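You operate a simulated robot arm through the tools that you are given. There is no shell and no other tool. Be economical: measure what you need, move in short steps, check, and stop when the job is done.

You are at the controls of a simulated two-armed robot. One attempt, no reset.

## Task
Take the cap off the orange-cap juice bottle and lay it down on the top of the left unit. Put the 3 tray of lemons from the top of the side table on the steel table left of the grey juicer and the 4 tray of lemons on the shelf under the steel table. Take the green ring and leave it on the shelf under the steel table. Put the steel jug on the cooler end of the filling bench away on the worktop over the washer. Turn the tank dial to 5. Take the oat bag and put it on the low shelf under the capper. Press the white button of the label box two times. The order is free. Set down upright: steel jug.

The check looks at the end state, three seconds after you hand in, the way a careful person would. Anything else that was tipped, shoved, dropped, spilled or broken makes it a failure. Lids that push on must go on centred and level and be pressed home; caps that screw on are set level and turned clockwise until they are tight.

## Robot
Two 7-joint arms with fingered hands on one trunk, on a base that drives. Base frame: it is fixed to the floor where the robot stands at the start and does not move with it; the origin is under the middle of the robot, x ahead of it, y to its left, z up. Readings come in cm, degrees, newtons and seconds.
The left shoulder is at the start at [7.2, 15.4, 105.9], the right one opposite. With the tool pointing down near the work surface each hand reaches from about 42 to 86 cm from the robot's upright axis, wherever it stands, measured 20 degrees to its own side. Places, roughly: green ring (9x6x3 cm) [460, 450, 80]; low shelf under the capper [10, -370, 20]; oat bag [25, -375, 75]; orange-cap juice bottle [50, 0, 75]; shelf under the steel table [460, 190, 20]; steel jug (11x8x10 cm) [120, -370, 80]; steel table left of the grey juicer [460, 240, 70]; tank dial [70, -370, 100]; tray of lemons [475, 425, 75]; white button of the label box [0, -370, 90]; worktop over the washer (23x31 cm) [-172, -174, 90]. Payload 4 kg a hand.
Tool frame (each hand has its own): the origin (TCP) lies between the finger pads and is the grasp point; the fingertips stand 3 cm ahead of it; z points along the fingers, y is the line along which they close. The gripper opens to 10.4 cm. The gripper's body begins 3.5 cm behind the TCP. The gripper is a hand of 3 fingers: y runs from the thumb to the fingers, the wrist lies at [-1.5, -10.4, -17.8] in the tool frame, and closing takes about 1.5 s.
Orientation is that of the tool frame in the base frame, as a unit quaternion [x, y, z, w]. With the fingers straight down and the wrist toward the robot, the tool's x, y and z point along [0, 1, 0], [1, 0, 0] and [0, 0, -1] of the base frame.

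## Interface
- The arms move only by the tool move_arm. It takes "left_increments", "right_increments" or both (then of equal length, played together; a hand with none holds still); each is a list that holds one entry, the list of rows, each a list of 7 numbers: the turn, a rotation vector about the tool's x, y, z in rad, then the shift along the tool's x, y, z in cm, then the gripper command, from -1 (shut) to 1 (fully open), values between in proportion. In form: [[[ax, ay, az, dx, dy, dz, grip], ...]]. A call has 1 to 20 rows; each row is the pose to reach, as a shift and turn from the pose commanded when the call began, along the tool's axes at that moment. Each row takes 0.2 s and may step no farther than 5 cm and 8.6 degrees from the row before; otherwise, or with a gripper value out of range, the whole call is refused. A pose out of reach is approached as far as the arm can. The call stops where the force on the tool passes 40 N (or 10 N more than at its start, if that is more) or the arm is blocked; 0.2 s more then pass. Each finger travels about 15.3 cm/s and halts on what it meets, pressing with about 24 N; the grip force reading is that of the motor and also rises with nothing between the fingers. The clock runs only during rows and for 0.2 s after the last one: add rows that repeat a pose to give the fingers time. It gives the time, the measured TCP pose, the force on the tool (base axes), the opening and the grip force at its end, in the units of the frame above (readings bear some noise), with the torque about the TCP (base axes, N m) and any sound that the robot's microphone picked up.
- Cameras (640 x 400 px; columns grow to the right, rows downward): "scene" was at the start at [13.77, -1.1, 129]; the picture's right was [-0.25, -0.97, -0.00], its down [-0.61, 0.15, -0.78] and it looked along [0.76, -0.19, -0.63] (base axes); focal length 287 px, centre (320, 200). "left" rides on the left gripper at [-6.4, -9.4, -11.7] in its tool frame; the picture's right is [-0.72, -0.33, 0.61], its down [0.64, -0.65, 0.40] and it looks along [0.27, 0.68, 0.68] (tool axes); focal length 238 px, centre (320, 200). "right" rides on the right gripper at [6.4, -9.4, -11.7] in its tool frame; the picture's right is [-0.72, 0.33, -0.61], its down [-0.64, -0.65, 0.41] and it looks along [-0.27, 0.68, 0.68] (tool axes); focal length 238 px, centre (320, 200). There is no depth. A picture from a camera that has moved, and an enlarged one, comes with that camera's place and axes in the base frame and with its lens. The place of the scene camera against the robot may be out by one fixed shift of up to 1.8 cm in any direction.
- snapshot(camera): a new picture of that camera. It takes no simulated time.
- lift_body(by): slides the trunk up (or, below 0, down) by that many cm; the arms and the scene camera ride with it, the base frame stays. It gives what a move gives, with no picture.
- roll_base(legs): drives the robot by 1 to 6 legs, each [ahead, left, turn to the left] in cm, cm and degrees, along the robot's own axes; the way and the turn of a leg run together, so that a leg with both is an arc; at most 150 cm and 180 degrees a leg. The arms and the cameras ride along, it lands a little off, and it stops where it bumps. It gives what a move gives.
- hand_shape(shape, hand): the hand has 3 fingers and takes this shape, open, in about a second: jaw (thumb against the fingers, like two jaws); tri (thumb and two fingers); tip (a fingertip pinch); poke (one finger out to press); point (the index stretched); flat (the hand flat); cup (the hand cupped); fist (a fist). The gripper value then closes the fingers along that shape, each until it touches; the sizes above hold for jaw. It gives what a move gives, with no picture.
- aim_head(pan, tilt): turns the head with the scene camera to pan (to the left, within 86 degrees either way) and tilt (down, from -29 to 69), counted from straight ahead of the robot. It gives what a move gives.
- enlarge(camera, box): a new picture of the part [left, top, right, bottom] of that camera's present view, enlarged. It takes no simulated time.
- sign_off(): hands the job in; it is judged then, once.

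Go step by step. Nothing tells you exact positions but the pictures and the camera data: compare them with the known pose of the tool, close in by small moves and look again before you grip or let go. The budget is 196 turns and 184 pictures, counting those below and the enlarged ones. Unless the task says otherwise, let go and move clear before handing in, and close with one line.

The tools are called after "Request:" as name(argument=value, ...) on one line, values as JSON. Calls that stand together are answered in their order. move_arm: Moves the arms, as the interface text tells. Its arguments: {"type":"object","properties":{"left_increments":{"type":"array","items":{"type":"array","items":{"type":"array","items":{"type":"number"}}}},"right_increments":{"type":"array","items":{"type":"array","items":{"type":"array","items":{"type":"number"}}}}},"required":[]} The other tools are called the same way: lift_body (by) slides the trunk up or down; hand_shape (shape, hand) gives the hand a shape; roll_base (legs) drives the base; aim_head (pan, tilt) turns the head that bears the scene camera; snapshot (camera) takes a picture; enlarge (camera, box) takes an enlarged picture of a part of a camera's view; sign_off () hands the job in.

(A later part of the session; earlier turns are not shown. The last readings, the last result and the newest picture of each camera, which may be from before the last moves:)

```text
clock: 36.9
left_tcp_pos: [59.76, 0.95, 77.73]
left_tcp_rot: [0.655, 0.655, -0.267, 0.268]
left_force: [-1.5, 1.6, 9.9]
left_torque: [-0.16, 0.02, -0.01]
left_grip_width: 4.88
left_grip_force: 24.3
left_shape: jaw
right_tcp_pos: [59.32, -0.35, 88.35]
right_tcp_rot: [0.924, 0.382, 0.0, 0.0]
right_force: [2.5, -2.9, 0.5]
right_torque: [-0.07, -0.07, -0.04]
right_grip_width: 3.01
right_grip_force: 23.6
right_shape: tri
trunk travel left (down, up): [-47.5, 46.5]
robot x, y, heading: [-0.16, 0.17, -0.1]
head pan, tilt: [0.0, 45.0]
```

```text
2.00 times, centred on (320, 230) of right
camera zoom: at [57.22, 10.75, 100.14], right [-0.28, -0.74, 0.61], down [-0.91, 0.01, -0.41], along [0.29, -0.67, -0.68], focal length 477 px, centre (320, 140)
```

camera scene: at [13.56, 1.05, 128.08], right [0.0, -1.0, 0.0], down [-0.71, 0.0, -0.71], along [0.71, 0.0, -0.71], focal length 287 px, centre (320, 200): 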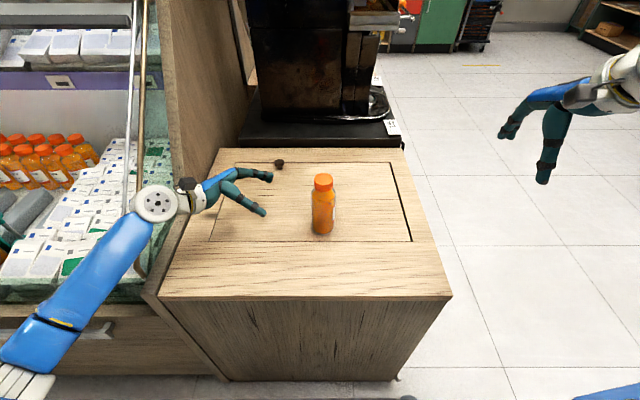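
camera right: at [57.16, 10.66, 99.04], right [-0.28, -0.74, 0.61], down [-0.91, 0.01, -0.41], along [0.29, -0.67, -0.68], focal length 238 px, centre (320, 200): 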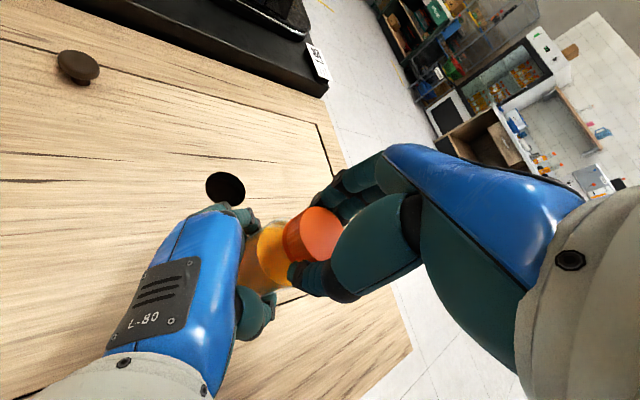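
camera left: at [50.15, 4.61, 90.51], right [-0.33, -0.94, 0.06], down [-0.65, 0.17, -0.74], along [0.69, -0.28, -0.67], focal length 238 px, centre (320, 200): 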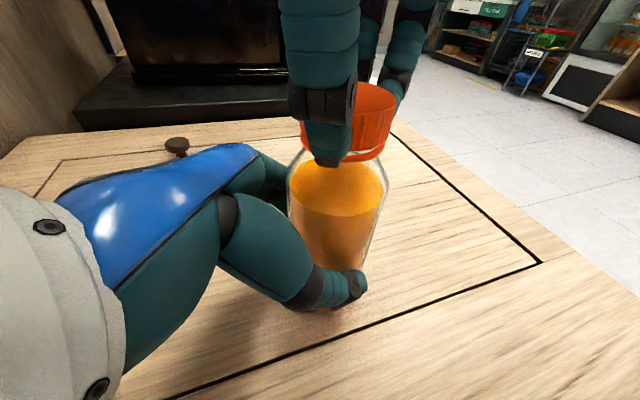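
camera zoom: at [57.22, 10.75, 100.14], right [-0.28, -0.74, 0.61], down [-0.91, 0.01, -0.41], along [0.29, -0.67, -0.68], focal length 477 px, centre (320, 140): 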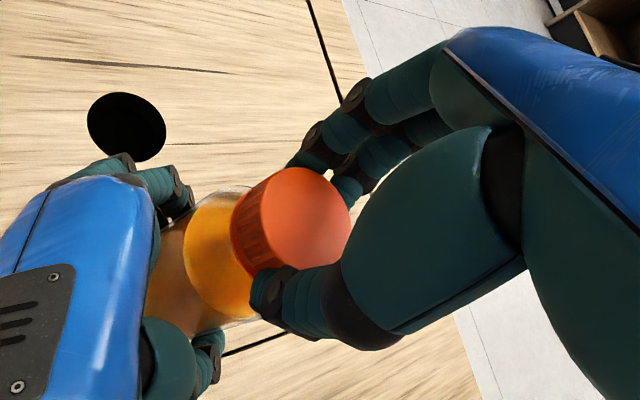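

Three pads bear on the cap's side now. I turn counter-clockwise about 50° and check.

Request:
move_arm(right_increments=[[[0, 0, -0.12, 0, 0, 0, -1], [0, 0, -0.24, 0, 0, 0, -1], [0, 0, -0.36, 0, 0, -0.01, -1], [0, 0, -0.48, 0, 0, -0.02, -1], [0, 0, -0.6, 0, 0, -0.03, -1], [0, 0, -0.72, 0, 0, -0.04, -1], [0, 0, -0.84, 0, 0, -0.05, -1]]])

Request:
snapshot(camera="left")

Request:
enlarge(camera="right", box=[200, 130, 440, 330])

```text
clock: 38.5
left_tcp_pos: [59.56, 0.93, 77.73]
left_tcp_rot: [0.655, 0.654, -0.267, 0.268]
left_force: [-3.9, 7.5, 11.5]
left_torque: [-0.1, -0.01, -0.02]
left_grip_width: 4.92
left_grip_force: 24.0
left_shape: jaw
right_tcp_pos: [59.33, -0.25, 88.32]
right_tcp_rot: [0.687, 0.727, 0.002, 0.001]
right_force: [5.3, -4.9, 3.9]
right_torque: [-0.13, -0.2, -0.07]
right_grip_width: 3.08
right_grip_force: 24.3
right_shape: tri
trunk travel left (down, up): [-47.5, 46.5]
robot x, y, heading: [-0.18, 0.34, -0.3]
head pan, tilt: [0.0, 45.0]
```

```text
149 pictures are left
camera left: at [50.1, 4.59, 90.55], right [-0.33, -0.94, 0.06], down [-0.65, 0.18, -0.74], along [0.69, -0.28, -0.67], focal length 238 px, centre (320, 200)
```

left: 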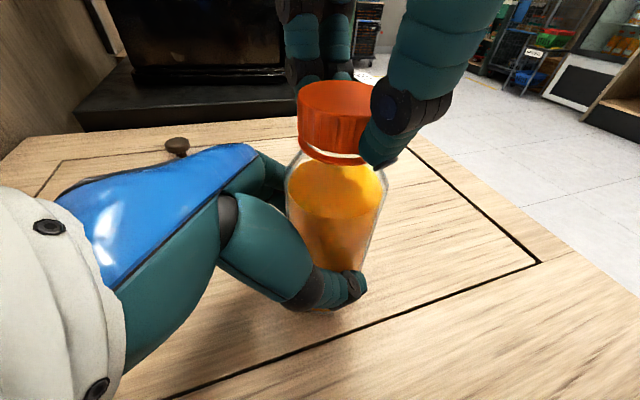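

```text
2.00 times, centred on (320, 230) of right
camera zoom: at [49.51, 5.41, 100.12], right [0.36, -0.7, 0.62], down [-0.61, -0.68, -0.41], along [0.7, -0.23, -0.68], focal length 477 px, centre (320, 140)
```

zoom: 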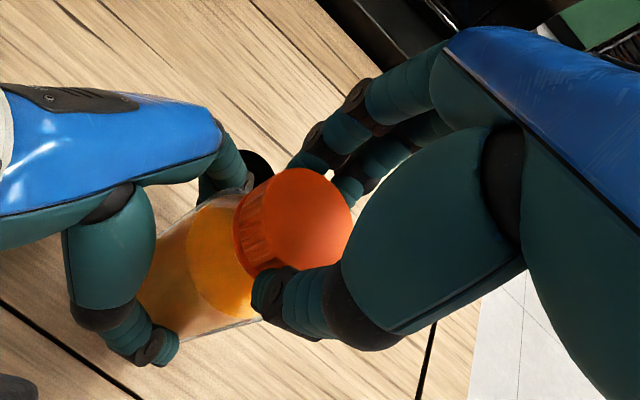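

Stable. I continue another 48°.

Request:
move_arm(right_increments=[[[0, 0, -0.12, 0, 0, 0, -1], [0, 0, -0.24, 0, 0, 0, -1], [0, 0, -0.36, 0, 0, -0.02, -1], [0, 0, -0.48, 0, 0, -0.04, -1], [0, 0, -0.6, 0, 0, -0.06, -1], [0, 0, -0.72, 0, 0, -0.08, -1], [0, 0, -0.84, 0, 0, -0.1, -1]]])

Request:
snapshot(camera="left")

Request:
enlarge(camera="right", box=[200, 130, 440, 330])

```text
clock: 40.1
left_tcp_pos: [59.62, 0.98, 77.78]
left_tcp_rot: [0.656, 0.654, -0.266, 0.267]
left_force: [-6.8, 6.0, 13.0]
left_torque: [-0.12, -0.06, -0.04]
left_grip_width: 4.95
left_grip_force: 24.0
left_shape: jaw
right_tcp_pos: [59.25, -0.21, 88.38]
right_tcp_rot: [0.332, 0.943, 0.0, 0.001]
right_force: [5.7, -3.7, 3.9]
right_torque: [-0.04, -0.17, -0.1]
right_grip_width: 3.06
right_grip_force: 24.3
right_shape: tri
trunk travel left (down, up): [-47.5, 46.5]
robot x, y, heading: [-0.2, -0.12, 0.0]
head pan, tilt: [0.0, 45.0]
```

```text
147 pictures are left
camera left: at [50.09, 4.59, 90.57], right [-0.33, -0.94, 0.06], down [-0.65, 0.17, -0.74], along [0.69, -0.28, -0.67], focal length 238 px, centre (320, 200)
```

left: 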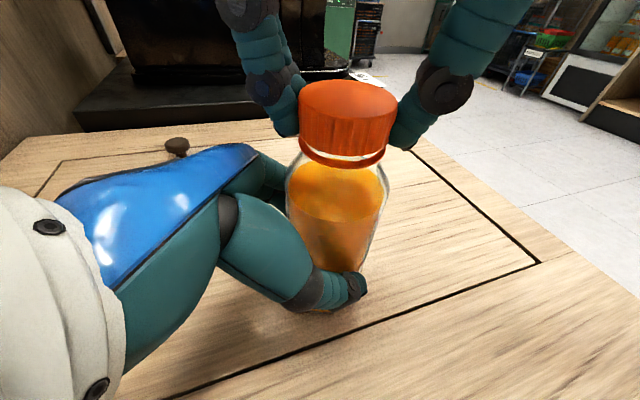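

```text
2.00 times, centred on (320, 230) of right
camera zoom: at [48.38, -3.77, 100.21], right [0.76, -0.2, 0.62], down [0.09, -0.91, -0.4], along [0.64, 0.37, -0.68], focal length 477 px, centre (320, 140)
```

zoom: 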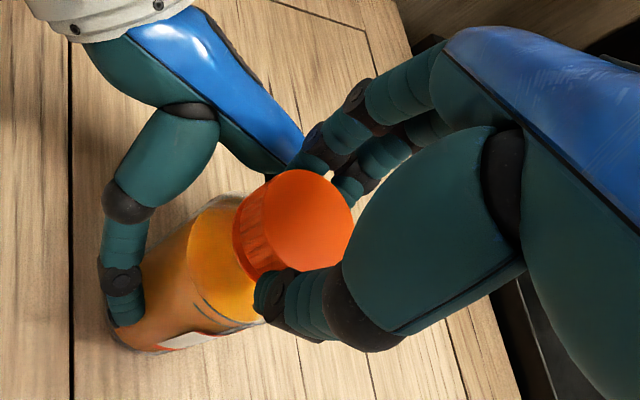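

The cap turns cleanly with the hand. I test with a small lift.

Request:
move_arm(right_increments=[[[0, 0, 0, 0, 0, -0.2, -1], [0, 0, 0, 0, 0, -0.4, -1], [0, 0, 0, 0, 0, -0.6, -1]]])

Request:
snapshot(camera="left")

```text
clock: 40.9
left_tcp_pos: [59.64, 1.01, 77.82]
left_tcp_rot: [0.655, 0.654, -0.267, 0.268]
left_force: [-7.1, 4.1, 17.6]
left_torque: [-0.24, -0.04, -0.12]
left_grip_width: 4.92
left_grip_force: 23.7
left_shape: jaw
right_tcp_pos: [59.17, -0.34, 88.68]
right_tcp_rot: [0.332, 0.943, -0.003, 0.0]
right_force: [5.9, -2.3, -9.1]
right_torque: [0.03, -0.17, -0.02]
right_grip_width: 3.01
right_grip_force: 24.4
right_shape: tri
trunk travel left (down, up): [-47.5, 46.5]
robot x, y, heading: [0.07, -0.24, -0.0]
head pan, tilt: [0.0, 45.0]
```

```text
145 pictures are left
camera left: at [50.16, 4.6, 90.54], right [-0.33, -0.94, 0.07], down [-0.65, 0.17, -0.74], along [0.69, -0.28, -0.67], focal length 238 px, centre (320, 200)
```

left: 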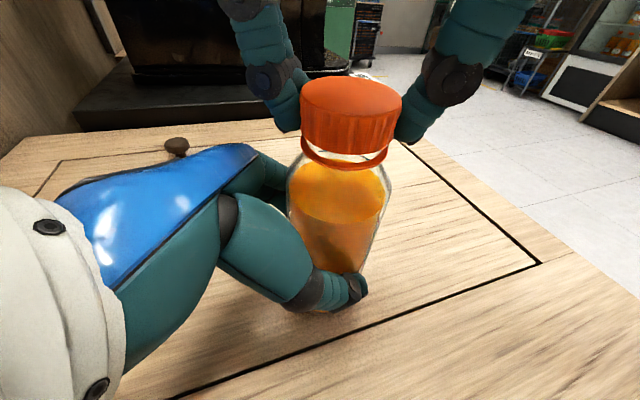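

Still threaded. I lower, release, wind back clockwise 110° and regrip.

Request:
move_arm(right_increments=[[[0, 0, 0, 0, 0, 0.5, -0.5], [0, 0, 0, 0, 0, 0.4, 0.4], [0, 0, 0.1, 0, 0, 0.4, 0.4], [0, 0, 0.24, 0, 0, 0.4, 0.4], [0, 0, 0.38, 0, 0, 0.4, 0.4], [0, 0, 0.52, 0, 0, 0.4, 0.4], [0, 0, 0.66, 0, 0, 0.4, 0.4], [0, 0, 0.8, 0, 0, 0.4, 0.4], [0, 0, 0.94, 0, 0, 0.4, 0.4], [0, 0, 1.08, 0, 0, 0.4, 0.4], [0, 0, 1.22, 0, 0, 0.4, 0.4], [0, 0, 1.36, 0, 0, 0.4, 0.4], [0, 0, 1.5, 0, 0, 0.4, 0.4], [0, 0, 1.64, 0, 0, 0.4, 0.4], [0, 0, 1.78, 0, 0, 0.4, 0.4], [0, 0, 1.92, 0, 0, 0.4, 0.4], [0, 0, 1.92, 0, 0, 0.4, 0], [0, 0, 1.92, 0, 0, 0.4, -0.5], [0, 0, 1.92, 0, 0, 0.4, -1], [0, 0, 1.92, 0, 0, 0.4, -1]]])

Request:
enlarge(camera="right", box=[200, 130, 440, 330])

```text
clock: 45.1
left_tcp_pos: [59.7, 1.0, 77.61]
left_tcp_rot: [0.655, 0.655, -0.266, 0.268]
left_force: [1.2, 0.3, 8.3]
left_torque: [-0.13, 0.05, 0.02]
left_grip_width: 4.89
left_grip_force: 23.8
left_shape: jaw
right_tcp_pos: [59.38, -0.29, 88.47]
right_tcp_rot: [0.963, 0.269, 0.001, 0.0]
right_force: [0.2, -1.3, -0.1]
right_torque: [-0.04, -0.02, -0.02]
right_grip_width: 3.11
right_grip_force: 24.0
right_shape: tri
trunk travel left (down, up): [-47.5, 46.5]
robot x, y, heading: [-0.12, 0.03, -0.1]
head pan, tilt: [0.0, 45.0]
```

```text
2.00 times, centred on (320, 230) of right
camera zoom: at [59.9, 10.97, 100.3], right [-0.45, -0.65, 0.61], down [-0.89, 0.23, -0.4], along [0.12, -0.72, -0.68], focal length 477 px, centre (320, 140)
```

zoom: 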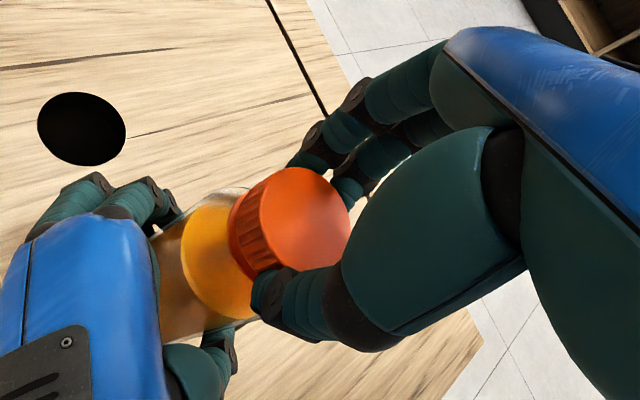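

Good regrip. I turn another 110° counter-clockwise with a slight rise.

Request:
move_arm(right_increments=[[[0, 0, -0.12, 0, 0, -0.02, -1], [0, 0, -0.24, 0, 0, -0.04, -1], [0, 0, -0.36, 0, 0, -0.06, -1], [0, 0, -0.48, 0, 0, -0.08, -1], [0, 0, -0.6, 0, 0, -0.1, -1], [0, 0, -0.72, 0, 0, -0.12, -1], [0, 0, -0.84, 0, 0, -0.14, -1], [0, 0, -0.96, 0, 0, -0.16, -1], [0, 0, -1.08, 0, 0, -0.18, -1], [0, 0, -1.2, 0, 0, -0.2, -1], [0, 0, -1.32, 0, 0, -0.22, -1], [0, 0, -1.44, 0, 0, -0.24, -1], [0, 0, -1.56, 0, 0, -0.26, -1], [0, 0, -1.68, 0, 0, -0.28, -1], [0, 0, -1.8, 0, 0, -0.3, -1], [0, 0, -1.9, 0, 0, -0.3, -1], [0, 0, -1.9, 0, 0, -0.6, -1], [0, 0, -1.9, 0, 0, -0.8, -1]]])

Request:
snapshot(camera="left")

```text
clock: 48.9
left_tcp_pos: [59.89, 0.77, 77.74]
left_tcp_rot: [0.655, 0.655, -0.267, 0.268]
left_force: [-4.0, 0.6, 19.3]
left_torque: [-0.32, -0.22, -0.02]
left_grip_width: 4.95
left_grip_force: 24.5
left_shape: jaw
right_tcp_pos: [59.53, -0.46, 88.91]
right_tcp_rot: [0.341, 0.94, -0.002, -0.002]
right_force: [3.3, -0.8, -19.1]
right_torque: [-0.06, -0.12, 0.02]
right_grip_width: 3.05
right_grip_force: 24.5
right_shape: tri
trunk travel left (down, up): [-47.5, 46.5]
robot x, y, heading: [-0.17, 0.03, -0.0]
head pan, tilt: [0.0, 45.0]
```

```text
143 pictures are left
camera left: at [50.28, 4.52, 90.5], right [-0.33, -0.94, 0.07], down [-0.65, 0.17, -0.74], along [0.69, -0.28, -0.67], focal length 238 px, centre (320, 200)
```

left: 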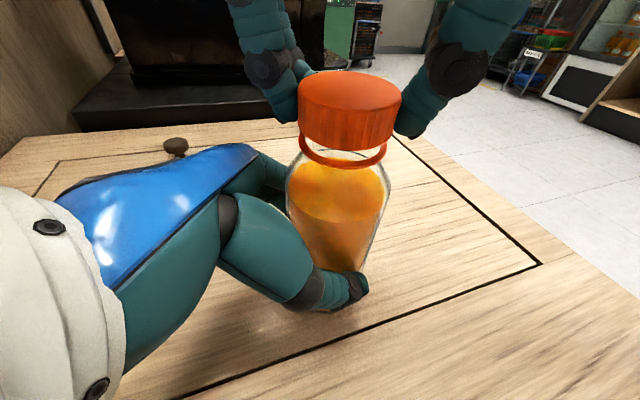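

The cap is rising off its ring. Another cycle: release, wind back, regrip.

Request:
move_arm(right_increments=[[[0, 0, 0, 0, 0, 0.45, -0.5], [0, 0, 0, 0, 0, 0.3, 0.4], [0, 0, 0.1, 0, 0, 0.3, 0.4], [0, 0, 0.24, 0, 0, 0.3, 0.4], [0, 0, 0.38, 0, 0, 0.3, 0.4], [0, 0, 0.52, 0, 0, 0.3, 0.4], [0, 0, 0.66, 0, 0, 0.3, 0.4], [0, 0, 0.8, 0, 0, 0.3, 0.4], [0, 0, 0.94, 0, 0, 0.3, 0.4], [0, 0, 1.08, 0, 0, 0.3, 0.4], [0, 0, 1.22, 0, 0, 0.3, 0.4], [0, 0, 1.36, 0, 0, 0.3, 0.4], [0, 0, 1.5, 0, 0, 0.3, 0.4], [0, 0, 1.64, 0, 0, 0.3, 0.4], [0, 0, 1.78, 0, 0, 0.3, 0.4], [0, 0, 1.92, 0, 0, 0.3, 0.4], [0, 0, 1.92, 0, 0, 0.3, 0], [0, 0, 1.92, 0, 0, 0.3, -0.5], [0, 0, 1.92, 0, 0, 0.3, -1], [0, 0, 1.92, 0, 0, 0.3, -1]]])

Request:
move_arm(right_increments=[[[0, 0, -0.12, 0, 0, -0.02, -1], [0, 0, -0.24, 0, 0, -0.04, -1], [0, 0, -0.36, 0, 0, -0.06, -1], [0, 0, -0.48, 0, 0, -0.08, -1], [0, 0, -0.6, 0, 0, -0.1, -1], [0, 0, -0.72, 0, 0, -0.12, -1], [0, 0, -0.84, 0, 0, -0.14, -1], [0, 0, -0.96, 0, 0, -0.16, -1], [0, 0, -1.08, 0, 0, -0.18, -1], [0, 0, -1.2, 0, 0, -0.2, -1], [0, 0, -1.32, 0, 0, -0.22, -1], [0, 0, -1.44, 0, 0, -0.24, -1], [0, 0, -1.56, 0, 0, -0.26, -1], [0, 0, -1.68, 0, 0, -0.28, -1], [0, 0, -1.8, 0, 0, -0.3, -1], [0, 0, -1.9, 0, 0, -0.3, -1], [0, 0, -1.9, 0, 0, -0.6, -1], [0, 0, -1.9, 0, 0, -0.8, -1]]])

Request:
snapshot(camera="left")

```text
clock: 53.1
left_tcp_pos: [59.83, 1.03, 77.74]
left_tcp_rot: [0.655, 0.654, -0.267, 0.268]
left_force: [-0.7, -1.1, 6.3]
left_torque: [-0.09, 0.0, 0.03]
left_grip_width: 4.89
left_grip_force: 24.3
left_shape: jaw
right_tcp_pos: [59.45, -0.24, 88.86]
right_tcp_rot: [0.966, 0.258, 0.001, -0.001]
right_force: [-0.3, -0.2, 0.4]
right_torque: [-0.03, -0.01, -0.01]
right_grip_width: 3.15
right_grip_force: 24.1
right_shape: tri
trunk travel left (down, up): [-47.5, 46.5]
robot x, y, heading: [0.22, -0.12, -0.2]
head pan, tilt: [0.0, 45.0]
```

```text
clock: 56.9
left_tcp_pos: [59.71, 0.91, 77.71]
left_tcp_rot: [0.655, 0.654, -0.267, 0.268]
left_force: [-6.0, 1.8, 11.5]
left_torque: [-0.14, -0.06, -0.08]
left_grip_width: 4.92
left_grip_force: 23.8
left_shape: jaw
right_tcp_pos: [59.38, -0.29, 89.73]
right_tcp_rot: [0.351, 0.936, -0.001, 0.0]
right_force: [3.3, -1.3, -3.0]
right_torque: [-0.02, -0.08, -0.01]
right_grip_width: 3.1
right_grip_force: 23.7
right_shape: tri
trunk travel left (down, up): [-47.5, 46.5]
robot x, y, heading: [-0.02, -0.3, -0.1]
head pan, tilt: [0.0, 45.0]
```

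```text
142 pictures are left
camera left: at [50.14, 4.56, 90.52], right [-0.33, -0.94, 0.06], down [-0.65, 0.18, -0.74], along [0.68, -0.28, -0.67], focal length 238 px, centre (320, 200)
```

left: 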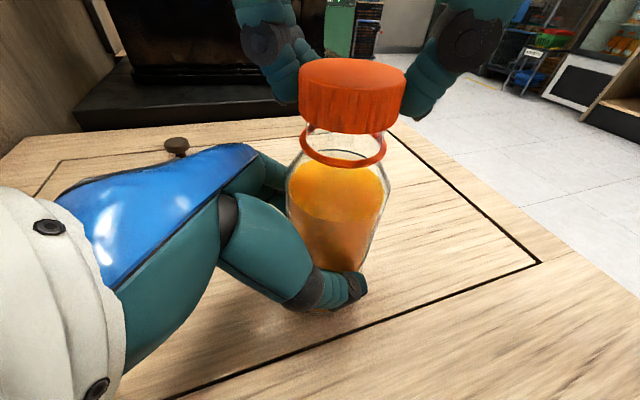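

The cap is free. I lift it and carry it to about (57, -12) on the unit top.

Request:
move_arm(right_increments=[[[0, 0, 0, 0, 0, -2, -1], [0, 0, 0, 0, 0, -4.5, -1], [0, 0, 0, -1.5, -2.6, -4.5, -1], [0, 0, 0, -3, -5.2, -4, -1], [0, 0, 0, -4.4, -7.8, -2, -1], [0, 0, 0, -5.88, -10.4, 1, -1], [0, 0, 0, -5.88, -10.4, 5, -1], [0, 0, 0, -5.88, -10.4, 9, -1], [0, 0, 0, -5.88, -10.4, 11.5, -1]]])

Request:
enlarge(camera="right", box=[200, 130, 440, 330])

Request:
snapshot(camera="scene")

```text
clock: 58.9
left_tcp_pos: [59.69, 0.79, 77.6]
left_tcp_rot: [0.655, 0.655, -0.266, 0.268]
left_force: [0.1, -0.1, 6.4]
left_torque: [-0.04, 0.08, -0.02]
left_grip_width: 4.88
left_grip_force: 23.9
left_shape: jaw
right_tcp_pos: [57.02, -12.05, 78.4]
right_tcp_rot: [0.351, 0.936, 0.0, 0.0]
right_force: [1.5, 0.2, -0.3]
right_torque: [-0.03, 0.02, -0.01]
right_grip_width: 3.1
right_grip_force: 24.1
right_shape: tri
trunk travel left (down, up): [-47.5, 46.5]
robot x, y, heading: [0.06, 0.01, 0.3]
head pan, tilt: [0.0, 45.0]
```

```text
2.00 times, centred on (320, 230) of right
camera zoom: at [45.97, -15.2, 90.16], right [0.76, -0.23, 0.61], down [0.05, -0.91, -0.4], along [0.65, 0.34, -0.68], focal length 477 px, centre (320, 140)
```

zoom: 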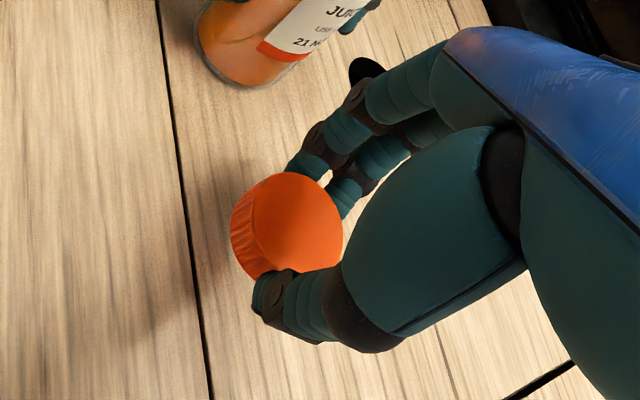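

```text
140 pictures are left
camera scene: at [13.51, 1.05, 128.08], right [0.0, -1.0, 0.0], down [-0.71, 0.0, -0.71], along [0.71, 0.0, -0.71], focal length 287 px, centre (320, 200)
```

scene: 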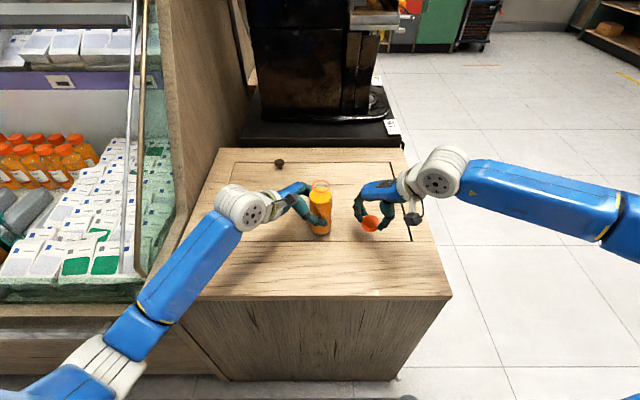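

Cap is held over a clear part of the lid. I lower it gently.

Request:
move_arm(right_increments=[[[0, 0, 0, 0, 0, 1.5, -1], [0, 0, 0, 0, 0, 2.6, -1], [0, 0, 0, 0, 0, 3.2, -1]]])

Request:
enlarge(camera="scene", box=[300, 150, 460, 250])

```text
clock: 59.7
left_tcp_pos: [59.59, 0.84, 77.64]
left_tcp_rot: [0.655, 0.655, -0.266, 0.267]
left_force: [-0.2, 0.2, 6.5]
left_torque: [-0.06, 0.08, 0.01]
left_grip_width: 4.86
left_grip_force: 23.4
left_shape: jaw
right_tcp_pos: [57.15, -12.04, 75.2]
right_tcp_rot: [0.351, 0.936, 0.0, 0.001]
right_force: [0.9, -0.3, -0.1]
right_torque: [0.0, -0.01, 0.01]
right_grip_width: 3.12
right_grip_force: 24.3
right_shape: tri
trunk travel left (down, up): [-47.5, 46.5]
robot x, y, heading: [-0.01, -0.16, 0.3]
head pan, tilt: [0.0, 45.0]
```

```text
4.00 times, centred on (380, 200) of scene
camera zoom: at [13.5, 1.05, 128.08], right [0.0, -1.0, 0.0], down [-0.71, 0.0, -0.71], along [0.71, 0.0, -0.71], focal length 1148 px, centre (80, 200)
```

zoom: 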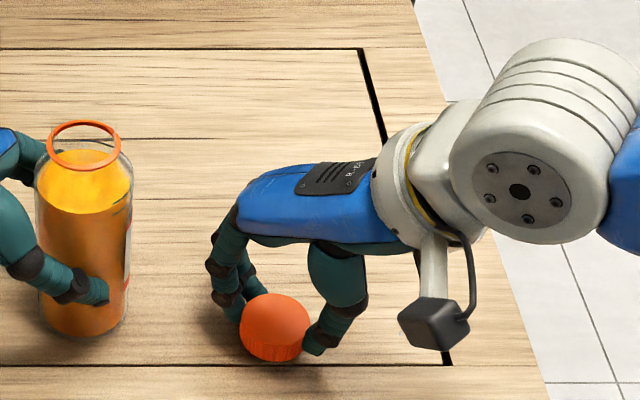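

Still slightly above the surface; I go down in small steps to contact.

Request:
move_arm(right_increments=[[[0, 0, 0, 0, 0, 0.3, -1], [0, 0, 0, 0, 0, 0.6, -1], [0, 0, 0, 0, 0, 0.9, -1]]])

```text
clock: 60.5
left_tcp_pos: [59.78, 0.98, 77.59]
left_tcp_rot: [0.655, 0.655, -0.266, 0.267]
left_force: [0.3, 1.0, 5.3]
left_torque: [-0.06, 0.05, 0.01]
left_grip_width: 4.88
left_grip_force: 23.9
left_shape: jaw
right_tcp_pos: [56.86, -12.13, 74.21]
right_tcp_rot: [0.351, 0.936, 0.002, 0.0]
right_force: [-0.6, -0.9, 0.6]
right_torque: [-0.04, -0.01, 0.01]
right_grip_width: 3.12
right_grip_force: 23.9
right_shape: tri
trunk travel left (down, up): [-47.5, 46.5]
robot x, y, heading: [0.14, 0.17, -0.1]
head pan, tilt: [0.0, 45.0]
```

Request:
move_arm(right_increments=[[[0, 0, 0, 0, 0, 0.25, -1], [0, 0, 0, 0, 0, 0.5, -1]]])

Request:
enlarge(camera="scene", box=[330, 190, 410, 240])

```text
clock: 61.1
left_tcp_pos: [59.47, 0.93, 77.85]
left_tcp_rot: [0.655, 0.654, -0.267, 0.267]
left_force: [0.7, -0.2, 1.1]
left_torque: [0.0, 0.01, 0.03]
left_grip_width: 4.84
left_grip_force: 24.1
left_shape: jaw
right_tcp_pos: [56.98, -12.01, 74.1]
right_tcp_rot: [0.351, 0.937, 0.003, 0.003]
right_force: [-2.3, -4.4, 24.1]
right_torque: [-0.58, 0.53, 0.01]
right_grip_width: 3.15
right_grip_force: 24.2
right_shape: tri
trunk travel left (down, up): [-47.5, 46.5]
robot x, y, heading: [-0.1, 0.05, -0.1]
head pan, tilt: [0.0, 45.0]
```

```text
8.00 times, centred on (370, 215) of scene
camera zoom: at [13.11, 1.03, 128.17], right [0.0, -1.0, 0.0], down [-0.71, 0.0, -0.71], along [0.71, 0.0, -0.71], focal length 2295 px, centre (-80, 80)
```

zoom: 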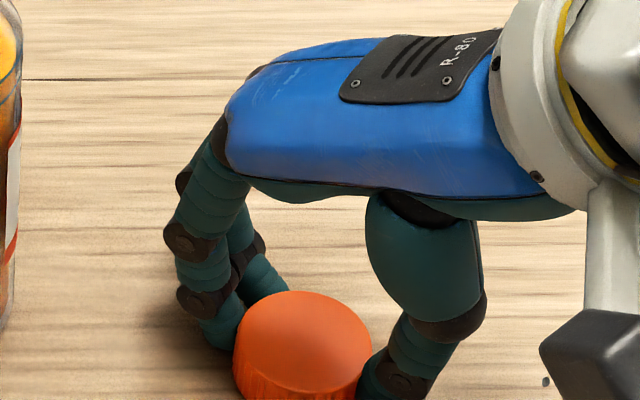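

Contact made. I release the cap and lift the right hand away.

Request:
move_arm(right_increments=[[[0, 0, 0, 0, 0, -0.3, -0.8], [0, 0, 0, 0, 0, -0.3, -0.4], [0, 0, 0, 0, 0, -0.3, 0.2], [0, 0, 0, 0, 0, -0.3, 0.6], [0, 0, 0, 0, 0, -0.3, 0.6], [0, 0, 0, 0, 0, -3, 0.6], [0, 0, 0, 0, 0, -7, 0.8], [0, 0, 0, 0, 0, -11, 1], [0, 0, 0, 0, 0, -15, 1]]])

Request:
move_arm(left_increments=[[[0, 0, 0, 0.1, 0, 0.1, -0.6], [0, 0, 0, 0.1, 0, 0.1, -0.3], [0, 0, 0, 0.1, 0, 0.1, 0.1], [0, 0, 0, 0.1, 0, 0.1, 0.5], [0, 0, 0, 0.1, 0, 0.1, 1], [0, 0, 0, 0.1, 0, 0.1, 1]]])

Request:
enlarge(camera="scene", box=[220, 140, 420, 265])

```text
clock: 63.1
left_tcp_pos: [59.69, 0.93, 77.7]
left_tcp_rot: [0.655, 0.655, -0.266, 0.267]
left_force: [0.5, -0.3, 6.3]
left_torque: [-0.07, 0.12, 0.01]
left_grip_width: 4.84
left_grip_force: 24.6
left_shape: jaw
right_tcp_pos: [56.96, -11.98, 88.88]
right_tcp_rot: [0.35, 0.937, 0.0, -0.001]
right_force: [0.3, 0.8, -0.3]
right_torque: [0.01, 0.03, -0.04]
right_grip_width: 10.39
right_grip_force: 0.0
right_shape: tri
trunk travel left (down, up): [-47.5, 46.5]
robot x, y, heading: [-0.08, -0.11, 0.1]
head pan, tilt: [0.0, 45.0]
```

```text
clock: 64.5
left_tcp_pos: [59.89, 0.93, 77.52]
left_tcp_rot: [0.655, 0.655, -0.267, 0.266]
left_force: [-0.4, -0.2, -1.1]
left_torque: [0.0, 0.0, -0.02]
left_grip_width: 10.42
left_grip_force: 0.1
left_shape: jaw
right_tcp_pos: [57.19, -11.96, 88.69]
right_tcp_rot: [0.352, 0.936, -0.001, 0.0]
right_force: [0.8, -0.2, -0.5]
right_torque: [-0.02, -0.03, 0.02]
right_grip_width: 10.35
right_grip_force: 0.2
right_shape: tri
trunk travel left (down, up): [-47.5, 46.5]
robot x, y, heading: [-0.07, -0.05, 0.2]
head pan, tilt: [0.0, 45.0]
```

```text
3.20 times, centred on (320, 202) of scene
camera zoom: at [13.65, 1.04, 128.06], right [0.0, -1.0, 0.0], down [-0.71, 0.0, -0.7], along [0.7, 0.0, -0.71], focal length 918 px, centre (320, 192)
```

zoom: 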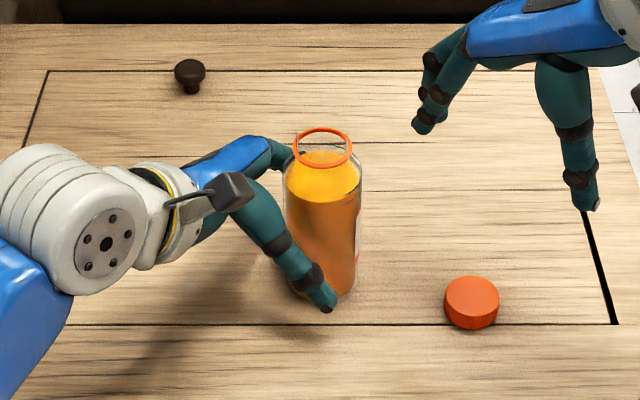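

Cap lies flat, bottle stands upright. I withdraw both hands.

Request:
move_arm(left_increments=[[[0, 0, 0, 0, 0, -3, 1], [0, 0, 0, 0, 0, -7, 1], [0, 0, 0, 0, 0, -11, 1], [0, 0, 0, -3.5, 0, -14.5, 1], [0, 0, 0, -7, 0, -18, 1], [0, 0.13, 0, -10, -1, -21, 1], [0, 0.26, 0, -10, -4, -21, 1], [0, 0.39, 0, -10, -8, -21, 1], [0, 0.52, 0, -10, -12, -21, 1], [0, 0.65, 0, -10, -14, -21, 1], [0, 0.774, 0, -10, -14, -21, 1]]], right_increments=[[[0, 0, 0, 0, 0, -3, 1], [0, 0, 0, 0, 0, -7, 1], [0, 0, 0, 0, 0, -11, 1], [0, 0, 0, 0, -2, -13, 1], [0, 0, 0, 0, -4, -13, 1], [0, 0, 0.14, 0, -6, -13, 1], [0, 0, 0.28, 0, -8, -13, 1], [0, 0, 0.42, 0, -10, -13, 1], [0, 0, 0.56, 0, -12, -13, 1], [0, 0, 0.7, 0, -13, -13, 1], [0, 0, 0.84, 0, -14, -13, 1]]])

Request:
hand_shape(hand="right", shape="jaw")

Request:
snapshot(camera="scene")

```text
clock: 66.9
left_tcp_pos: [45.68, 8.52, 99.33]
left_tcp_rot: [0.707, 0.707, 0.001, -0.002]
left_force: [0.3, -0.2, 0.0]
left_torque: [-0.02, 0.03, -0.02]
left_grip_width: 10.37
left_grip_force: 0.1
left_shape: jaw
right_tcp_pos: [47.74, -22.66, 101.71]
right_tcp_rot: [0.703, 0.711, 0.001, 0.0]
right_force: [-0.3, 0.6, 0.6]
right_torque: [-0.01, 0.02, 0.02]
right_grip_width: 10.39
right_grip_force: 0.0
right_shape: tri
right hand out of reach, approached as far as the arm can: row 5
trunk travel left (down, up): [-47.5, 46.5]
robot x, y, heading: [0.23, -0.14, 0.0]
head pan, tilt: [0.0, 45.0]
```

```text
clock: 67.8
left_tcp_pos: [45.66, 8.53, 99.38]
left_tcp_rot: [0.707, 0.707, 0.0, 0.0]
left_force: [-0.5, -0.3, 0.5]
left_torque: [-0.01, -0.01, 0.02]
left_grip_width: 10.34
left_grip_force: 0.1
left_shape: jaw
right_tcp_pos: [47.85, -22.55, 101.63]
right_tcp_rot: [0.702, 0.712, 0.0, 0.0]
right_force: [1.0, -1.0, 0.0]
right_torque: [-0.01, 0.02, 0.0]
right_grip_width: 10.37
right_grip_force: 0.0
right_shape: jaw
trunk travel left (down, up): [-47.5, 46.5]
robot x, y, heading: [-0.36, 0.07, 0.1]
head pan, tilt: [0.0, 45.0]
```

```text
136 pictures are left
camera scene: at [13.58, 1.02, 128.07], right [0.0, -1.0, 0.0], down [-0.71, 0.0, -0.71], along [0.71, 0.0, -0.71], focal length 287 px, centre (320, 200)
```

scene: 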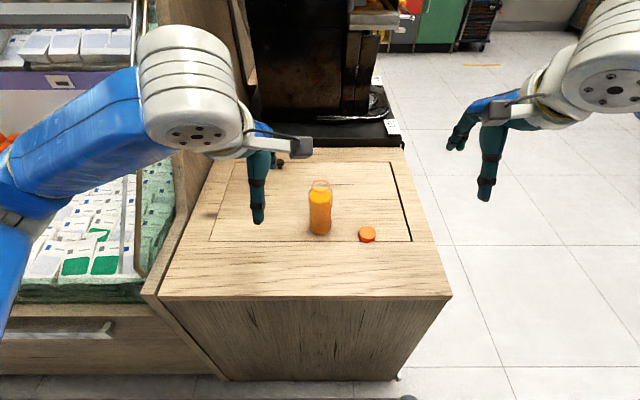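

The cap job is done. I back off, turn right and drive toward the filling bench, stopping short to look.

Request:
roll_base(legs=[[-35, 0, 0], [0, 0, -90], [125, 0, 0], [125, -30, 0]])

Request:
aim_head(pan=35, tilt=25)

Request:
snapshot(camera="scene")

Request:
aim_head(pan=-10, tilt=25)

Request:
snapshot(camera="scene")

```text
clock: 85.8
left_tcp_pos: [-55.74, -293.05, 99.39]
left_tcp_rot: [1.0, 0.003, 0.0, 0.0]
left_force: [-0.3, -0.2, 0.2]
left_torque: [0.02, 0.03, -0.02]
left_grip_width: 10.38
left_grip_force: 0.1
left_shape: jaw
right_tcp_pos: [-86.71, -295.28, 101.79]
right_tcp_rot: [1.0, 0.009, 0.0, 0.001]
right_force: [0.2, 0.6, 0.2]
right_torque: [-0.01, 0.0, -0.04]
right_grip_width: 10.39
right_grip_force: 0.1
right_shape: jaw
trunk travel left (down, up): [-47.5, 46.5]
robot x, y, heading: [-64.57, -247.48, -89.6]
head pan, tilt: [0.0, 45.0]
```

```text
clock: 86.8
left_tcp_pos: [-55.75, -293.05, 99.52]
left_tcp_rot: [1.0, 0.003, 0.0, 0.001]
left_force: [-0.1, 0.2, -0.4]
left_torque: [-0.03, -0.04, -0.01]
left_grip_width: 10.38
left_grip_force: 0.1
left_shape: jaw
right_tcp_pos: [-86.75, -295.17, 101.84]
right_tcp_rot: [1.0, 0.009, 0.001, 0.001]
right_force: [0.5, 0.0, 0.5]
right_torque: [0.0, 0.01, -0.02]
right_grip_width: 10.39
right_grip_force: 0.0
right_shape: jaw
trunk travel left (down, up): [-47.5, 46.5]
robot x, y, heading: [-64.07, -247.84, -89.5]
head pan, tilt: [35.0, 25.0]
```

```text
135 pictures are left
camera scene: at [-59.05, -259.2, 131.13], right [-0.82, -0.58, 0.0], down [-0.24, 0.35, -0.91], along [0.52, -0.74, -0.42], focal length 287 px, centre (320, 200)
```

scene: 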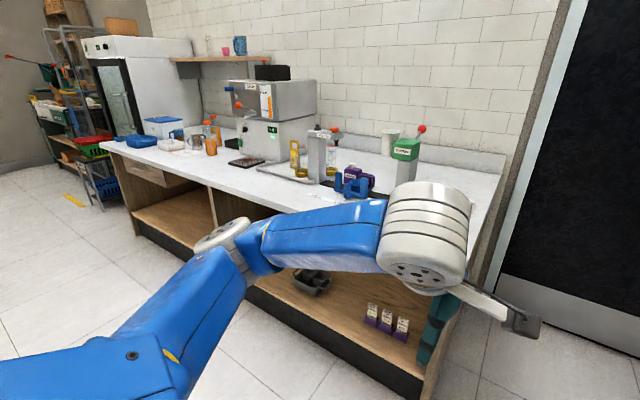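

```text
clock: 87.9
left_tcp_pos: [-55.77, -292.98, 99.45]
left_tcp_rot: [1.0, 0.003, 0.0, 0.0]
left_force: [0.1, -0.5, 0.0]
left_torque: [0.03, -0.01, 0.02]
left_grip_width: 10.38
left_grip_force: 0.0
left_shape: jaw
right_tcp_pos: [-86.69, -295.15, 101.86]
right_tcp_rot: [1.0, 0.008, 0.0, 0.002]
right_force: [0.1, -0.1, 0.8]
right_torque: [0.01, 0.05, 0.01]
right_grip_width: 10.4
right_grip_force: 0.0
right_shape: jaw
trunk travel left (down, up): [-47.5, 46.5]
robot x, y, heading: [-64.52, -247.23, -89.8]
head pan, tilt: [-10.0, 25.0]
```

```text
134 pictures are left
camera scene: at [-65.92, -260.75, 131.12], right [-0.99, 0.17, 0.0], down [0.07, 0.42, -0.91], along [-0.15, -0.89, -0.42], focal length 287 px, centre (320, 200)
```

scene: 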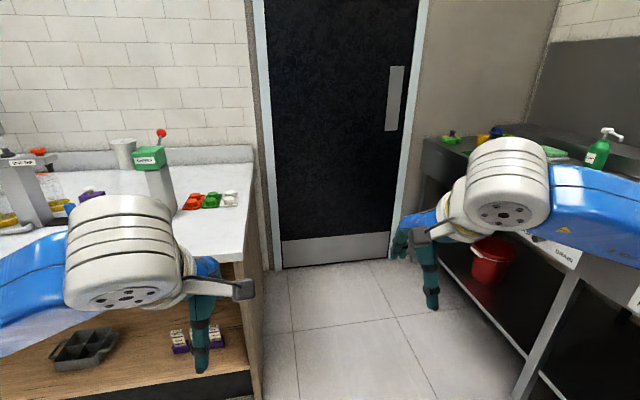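

I see the bench with (from the right) the red/green/white switches, the capper, more machines, and the cooler far left. I slide left along the bench for a frontal look.

Request:
roll_base(legs=[[0, 65, 0]])

Request:
aim_head(pan=0, tilt=25)

Request:
snapshot(camera="scene")

Request:
aim_head(pan=45, tilt=25)

Request:
snapshot(camera="scene")

```text
clock: 91.5
left_tcp_pos: [8.94, -292.28, 99.52]
left_tcp_rot: [1.0, 0.009, 0.002, 0.001]
left_force: [0.3, -0.3, -0.8]
left_torque: [0.03, 0.01, -0.05]
left_grip_width: 10.37
left_grip_force: 0.0
left_shape: jaw
right_tcp_pos: [-22.05, -294.93, 101.74]
right_tcp_rot: [1.0, 0.014, 0.001, 0.001]
right_force: [-0.4, -0.3, -0.2]
right_torque: [0.01, -0.04, -0.01]
right_grip_width: 10.35
right_grip_force: 0.1
right_shape: jaw
trunk travel left (down, up): [-47.5, 46.5]
robot x, y, heading: [0.02, -246.78, -89.1]
head pan, tilt: [-10.0, 25.0]
```

```text
clock: 92.2
left_tcp_pos: [9.1, -292.2, 99.49]
left_tcp_rot: [1.0, 0.008, 0.0, 0.002]
left_force: [-0.5, 0.0, -0.5]
left_torque: [0.04, 0.03, 0.02]
left_grip_width: 10.39
left_grip_force: 0.1
left_shape: jaw
right_tcp_pos: [-21.85, -294.74, 101.83]
right_tcp_rot: [1.0, 0.015, 0.001, 0.001]
right_force: [0.3, 0.0, 0.0]
right_torque: [-0.01, 0.01, -0.01]
right_grip_width: 10.38
right_grip_force: 0.0
right_shape: jaw
trunk travel left (down, up): [-47.5, 46.5]
robot x, y, heading: [0.13, -246.66, -89.0]
head pan, tilt: [0.0, 25.0]
```

```text
133 pictures are left
camera scene: at [0.16, -260.24, 131.12], right [-1.0, -0.01, 0.0], down [-0.01, 0.42, -0.91], along [0.01, -0.91, -0.42], focal length 287 px, centre (320, 200)
```

scene: 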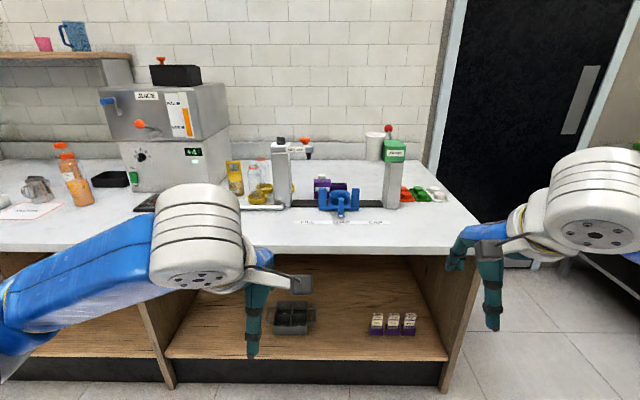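

```text
clock: 93.3
left_tcp_pos: [9.21, -292.13, 99.5]
left_tcp_rot: [1.0, 0.008, 0.0, 0.002]
left_force: [0.6, 0.6, -0.4]
left_torque: [0.03, 0.02, -0.02]
left_grip_width: 10.38
left_grip_force: 0.0
left_shape: jaw
right_tcp_pos: [-21.9, -294.58, 101.87]
right_tcp_rot: [1.0, 0.014, 0.0, 0.002]
right_force: [0.2, 0.1, -0.2]
right_torque: [-0.01, 0.0, 0.0]
right_grip_width: 10.37
right_grip_force: 0.0
right_shape: jaw
trunk travel left (down, up): [-47.5, 46.5]
robot x, y, heading: [-0.04, -246.57, -89.2]
head pan, tilt: [45.0, 25.0]
```

```text
132 pictures are left
camera scene: at [6.76, -257.45, 131.13], right [-0.7, -0.72, 0.0], down [-0.3, 0.3, -0.91], along [0.65, -0.63, -0.42], focal length 287 px, centre (320, 200)
```

scene: 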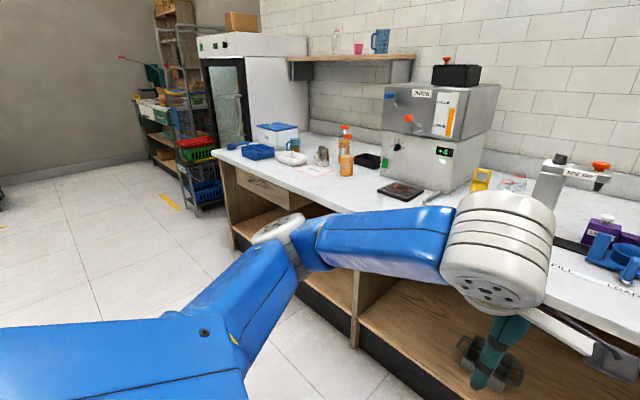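

I enlarge the bench front view to identify the label box, oat bag, dial and jug.

Request:
aim_head(pan=12, tilt=20)

Request:
enlarge(camera="scene", box=[300, 130, 540, 280])

Request:
enlarge(camera="scene", box=[60, 80, 340, 255])

```text
clock: 94.3
left_tcp_pos: [9.18, -292.21, 99.46]
left_tcp_rot: [1.0, 0.008, 0.0, 0.002]
left_force: [-0.3, -0.7, -0.7]
left_torque: [-0.01, -0.01, -0.01]
left_grip_width: 10.38
left_grip_force: 0.1
left_shape: jaw
right_tcp_pos: [-21.78, -294.84, 101.92]
right_tcp_rot: [1.0, 0.014, 0.0, 0.002]
right_force: [-0.7, -1.2, -0.6]
right_torque: [0.0, 0.03, -0.01]
right_grip_width: 10.39
right_grip_force: 0.0
right_shape: jaw
trunk travel left (down, up): [-47.5, 46.5]
robot x, y, heading: [-0.16, -246.91, -89.0]
head pan, tilt: [12.0, 20.0]
```

```text
2.67 times, centred on (420, 205) of scene
camera zoom: at [2.23, -260.1, 131.93], right [-0.97, -0.22, 0.0], down [-0.08, 0.34, -0.94], along [0.21, -0.92, -0.34], focal length 765 px, centre (53, 187)
```

zoom: 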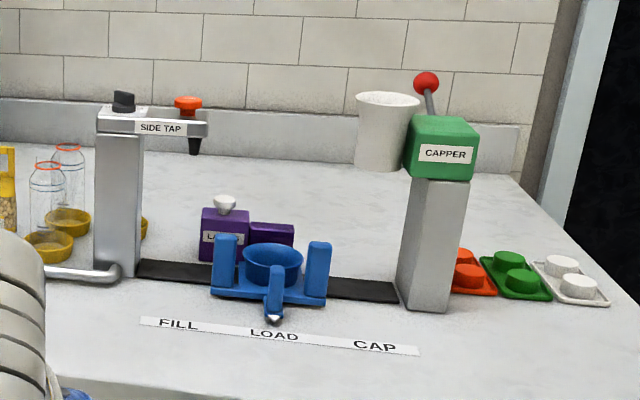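

```text
2.29 times, centred on (200, 168) of scene
camera zoom: at [2.23, -260.1, 131.93], right [-0.97, -0.22, 0.0], down [-0.08, 0.34, -0.94], along [0.21, -0.92, -0.34], focal length 656 px, centre (594, 274)
```

zoom: 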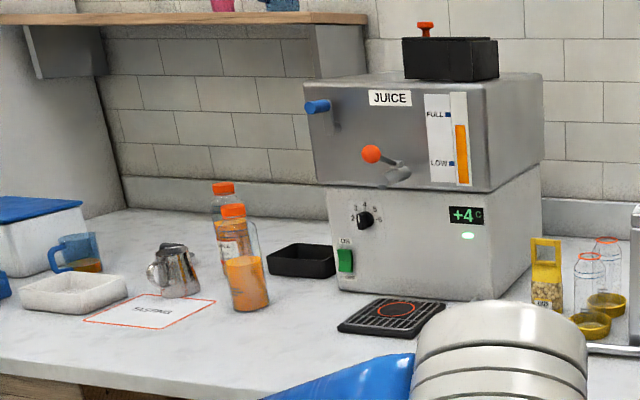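

Label box is the small purple box with a white knob-button near (1, -372, 91); the yellow oat bag, steel jug and the tank dial are also visible. I position the robot so that the left hand can press the button past the side tap.

Request:
roll_base(legs=[[50, -20, -0.8]])

Request:
aim_head(pan=12, tilt=35)

Request:
snapshot(camera="scene")

Request:
snapshot(camera="left")

```text
clock: 97.4
left_tcp_pos: [-11.5, -342.42, 99.45]
left_tcp_rot: [1.0, -0.003, 0.0, 0.002]
left_force: [0.4, -0.3, 0.3]
left_torque: [0.02, -0.03, 0.03]
left_grip_width: 10.37
left_grip_force: 0.0
left_shape: jaw
right_tcp_pos: [-42.53, -344.31, 102.04]
right_tcp_rot: [1.0, 0.004, 0.001, 0.002]
right_force: [-0.4, 0.2, -0.1]
right_torque: [0.02, -0.03, -0.01]
right_grip_width: 10.37
right_grip_force: 0.1
right_shape: jaw
trunk travel left (down, up): [-47.5, 46.5]
robot x, y, heading: [-19.89, -297.11, -90.2]
head pan, tilt: [12.0, 20.0]
```

```text
clock: 98.2
left_tcp_pos: [-11.69, -342.45, 99.65]
left_tcp_rot: [1.0, -0.003, 0.0, 0.002]
left_force: [-0.4, 0.3, -0.1]
left_torque: [-0.02, 0.01, -0.01]
left_grip_width: 10.35
left_grip_force: 0.0
left_shape: jaw
right_tcp_pos: [-42.52, -344.26, 101.95]
right_tcp_rot: [1.0, 0.003, 0.0, 0.002]
right_force: [0.2, 0.8, -0.4]
right_torque: [0.0, 0.0, -0.02]
right_grip_width: 10.41
right_grip_force: 0.2
right_shape: jaw
trunk travel left (down, up): [-47.5, 46.5]
robot x, y, heading: [-19.77, -296.93, -90.4]
head pan, tilt: [12.0, 35.0]
```

```text
129 pictures are left
camera scene: at [-18.0, -309.83, 129.55], right [-0.98, -0.2, 0.0], down [-0.12, 0.56, -0.82], along [0.17, -0.8, -0.57], focal length 287 px, centre (320, 200)
```

scene: 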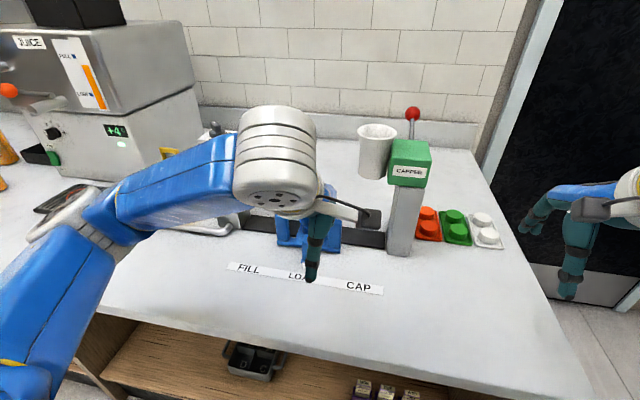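

```text
128 pictures are left
camera left: at [-18.0, -332.86, 111.18], right [-0.72, 0.33, -0.62], down [0.64, 0.65, -0.41], along [0.27, -0.69, -0.68], focal length 238 px, centre (320, 200)
```

left: 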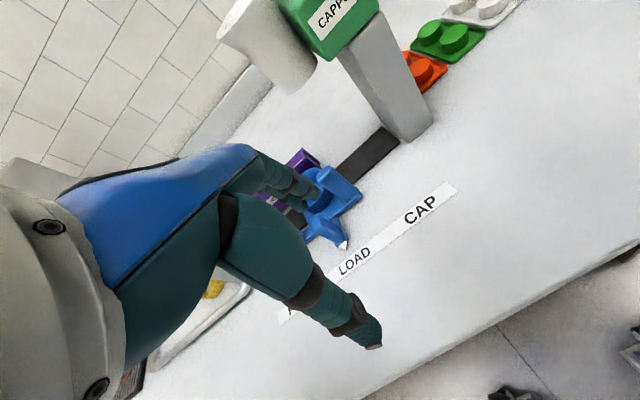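

I raise the left hand, close it, and bring it above the label box for a close look.

Request:
move_arm(left_increments=[[[0, 0, 0, 0, 0, -4.5, 1], [0, 0, 0, 0, 0, -9, 0.5], [0, 0, 0, 0, 0, -13.5, 0], [0, 0, 0, 0, 0, -18, -0.5], [0, 0, 0, 0, 0, -20, -1], [0, 0, 0, 1.5, 4.5, -20, -1], [0, 0, 0, 3, 9, -20, -1], [0, 0, 0, 4.5, 13.5, -20, -1], [0, 0, 0, 6, 18, -20, -1], [0, 0, 0, 7.5, 22.5, -20, -1], [0, 0, 0, 9, 26, -20, -1]]])

Request:
snapshot(camera="left")

Request:
snapshot(camera="scene")

```text
clock: 100.6
left_tcp_pos: [-2.77, -368.54, 119.67]
left_tcp_rot: [1.0, -0.003, 0.001, 0.002]
left_force: [0.1, -0.2, 0.3]
left_torque: [0.0, 0.0, 0.02]
left_grip_width: 0.0
left_grip_force: 24.2
left_shape: jaw
right_tcp_pos: [-42.79, -344.33, 101.91]
right_tcp_rot: [1.0, 0.004, 0.002, 0.002]
right_force: [0.4, -0.2, -0.5]
right_torque: [-0.02, 0.0, -0.02]
right_grip_width: 10.39
right_grip_force: 0.0
right_shape: jaw
trunk travel left (down, up): [-47.5, 46.5]
robot x, y, heading: [-19.78, -296.86, -90.2]
head pan, tilt: [12.0, 35.0]
```

```text
127 pictures are left
camera left: at [-9.21, -358.99, 131.32], right [-0.72, 0.33, -0.62], down [0.65, 0.65, -0.41], along [0.27, -0.69, -0.68], focal length 238 px, centre (320, 200)
```

left: 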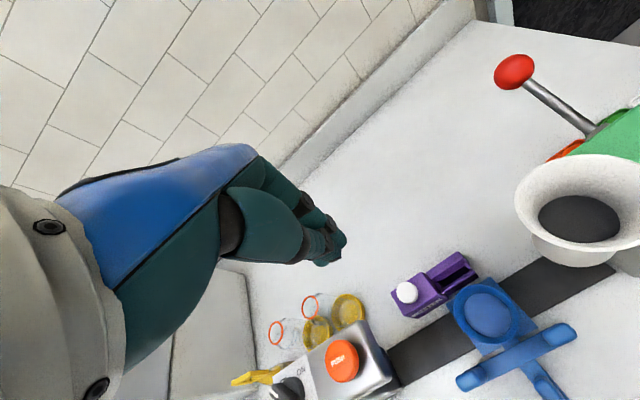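

```text
126 pictures are left
camera scene: at [-18.06, -309.96, 129.53], right [-0.98, -0.2, 0.0], down [-0.12, 0.56, -0.82], along [0.17, -0.8, -0.58], focal length 287 px, centre (320, 200)
```

scene: 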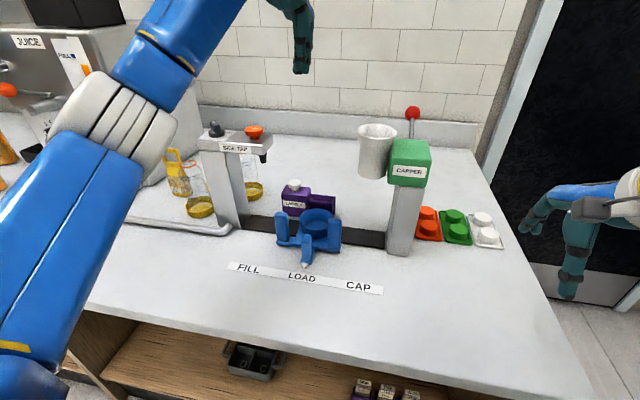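

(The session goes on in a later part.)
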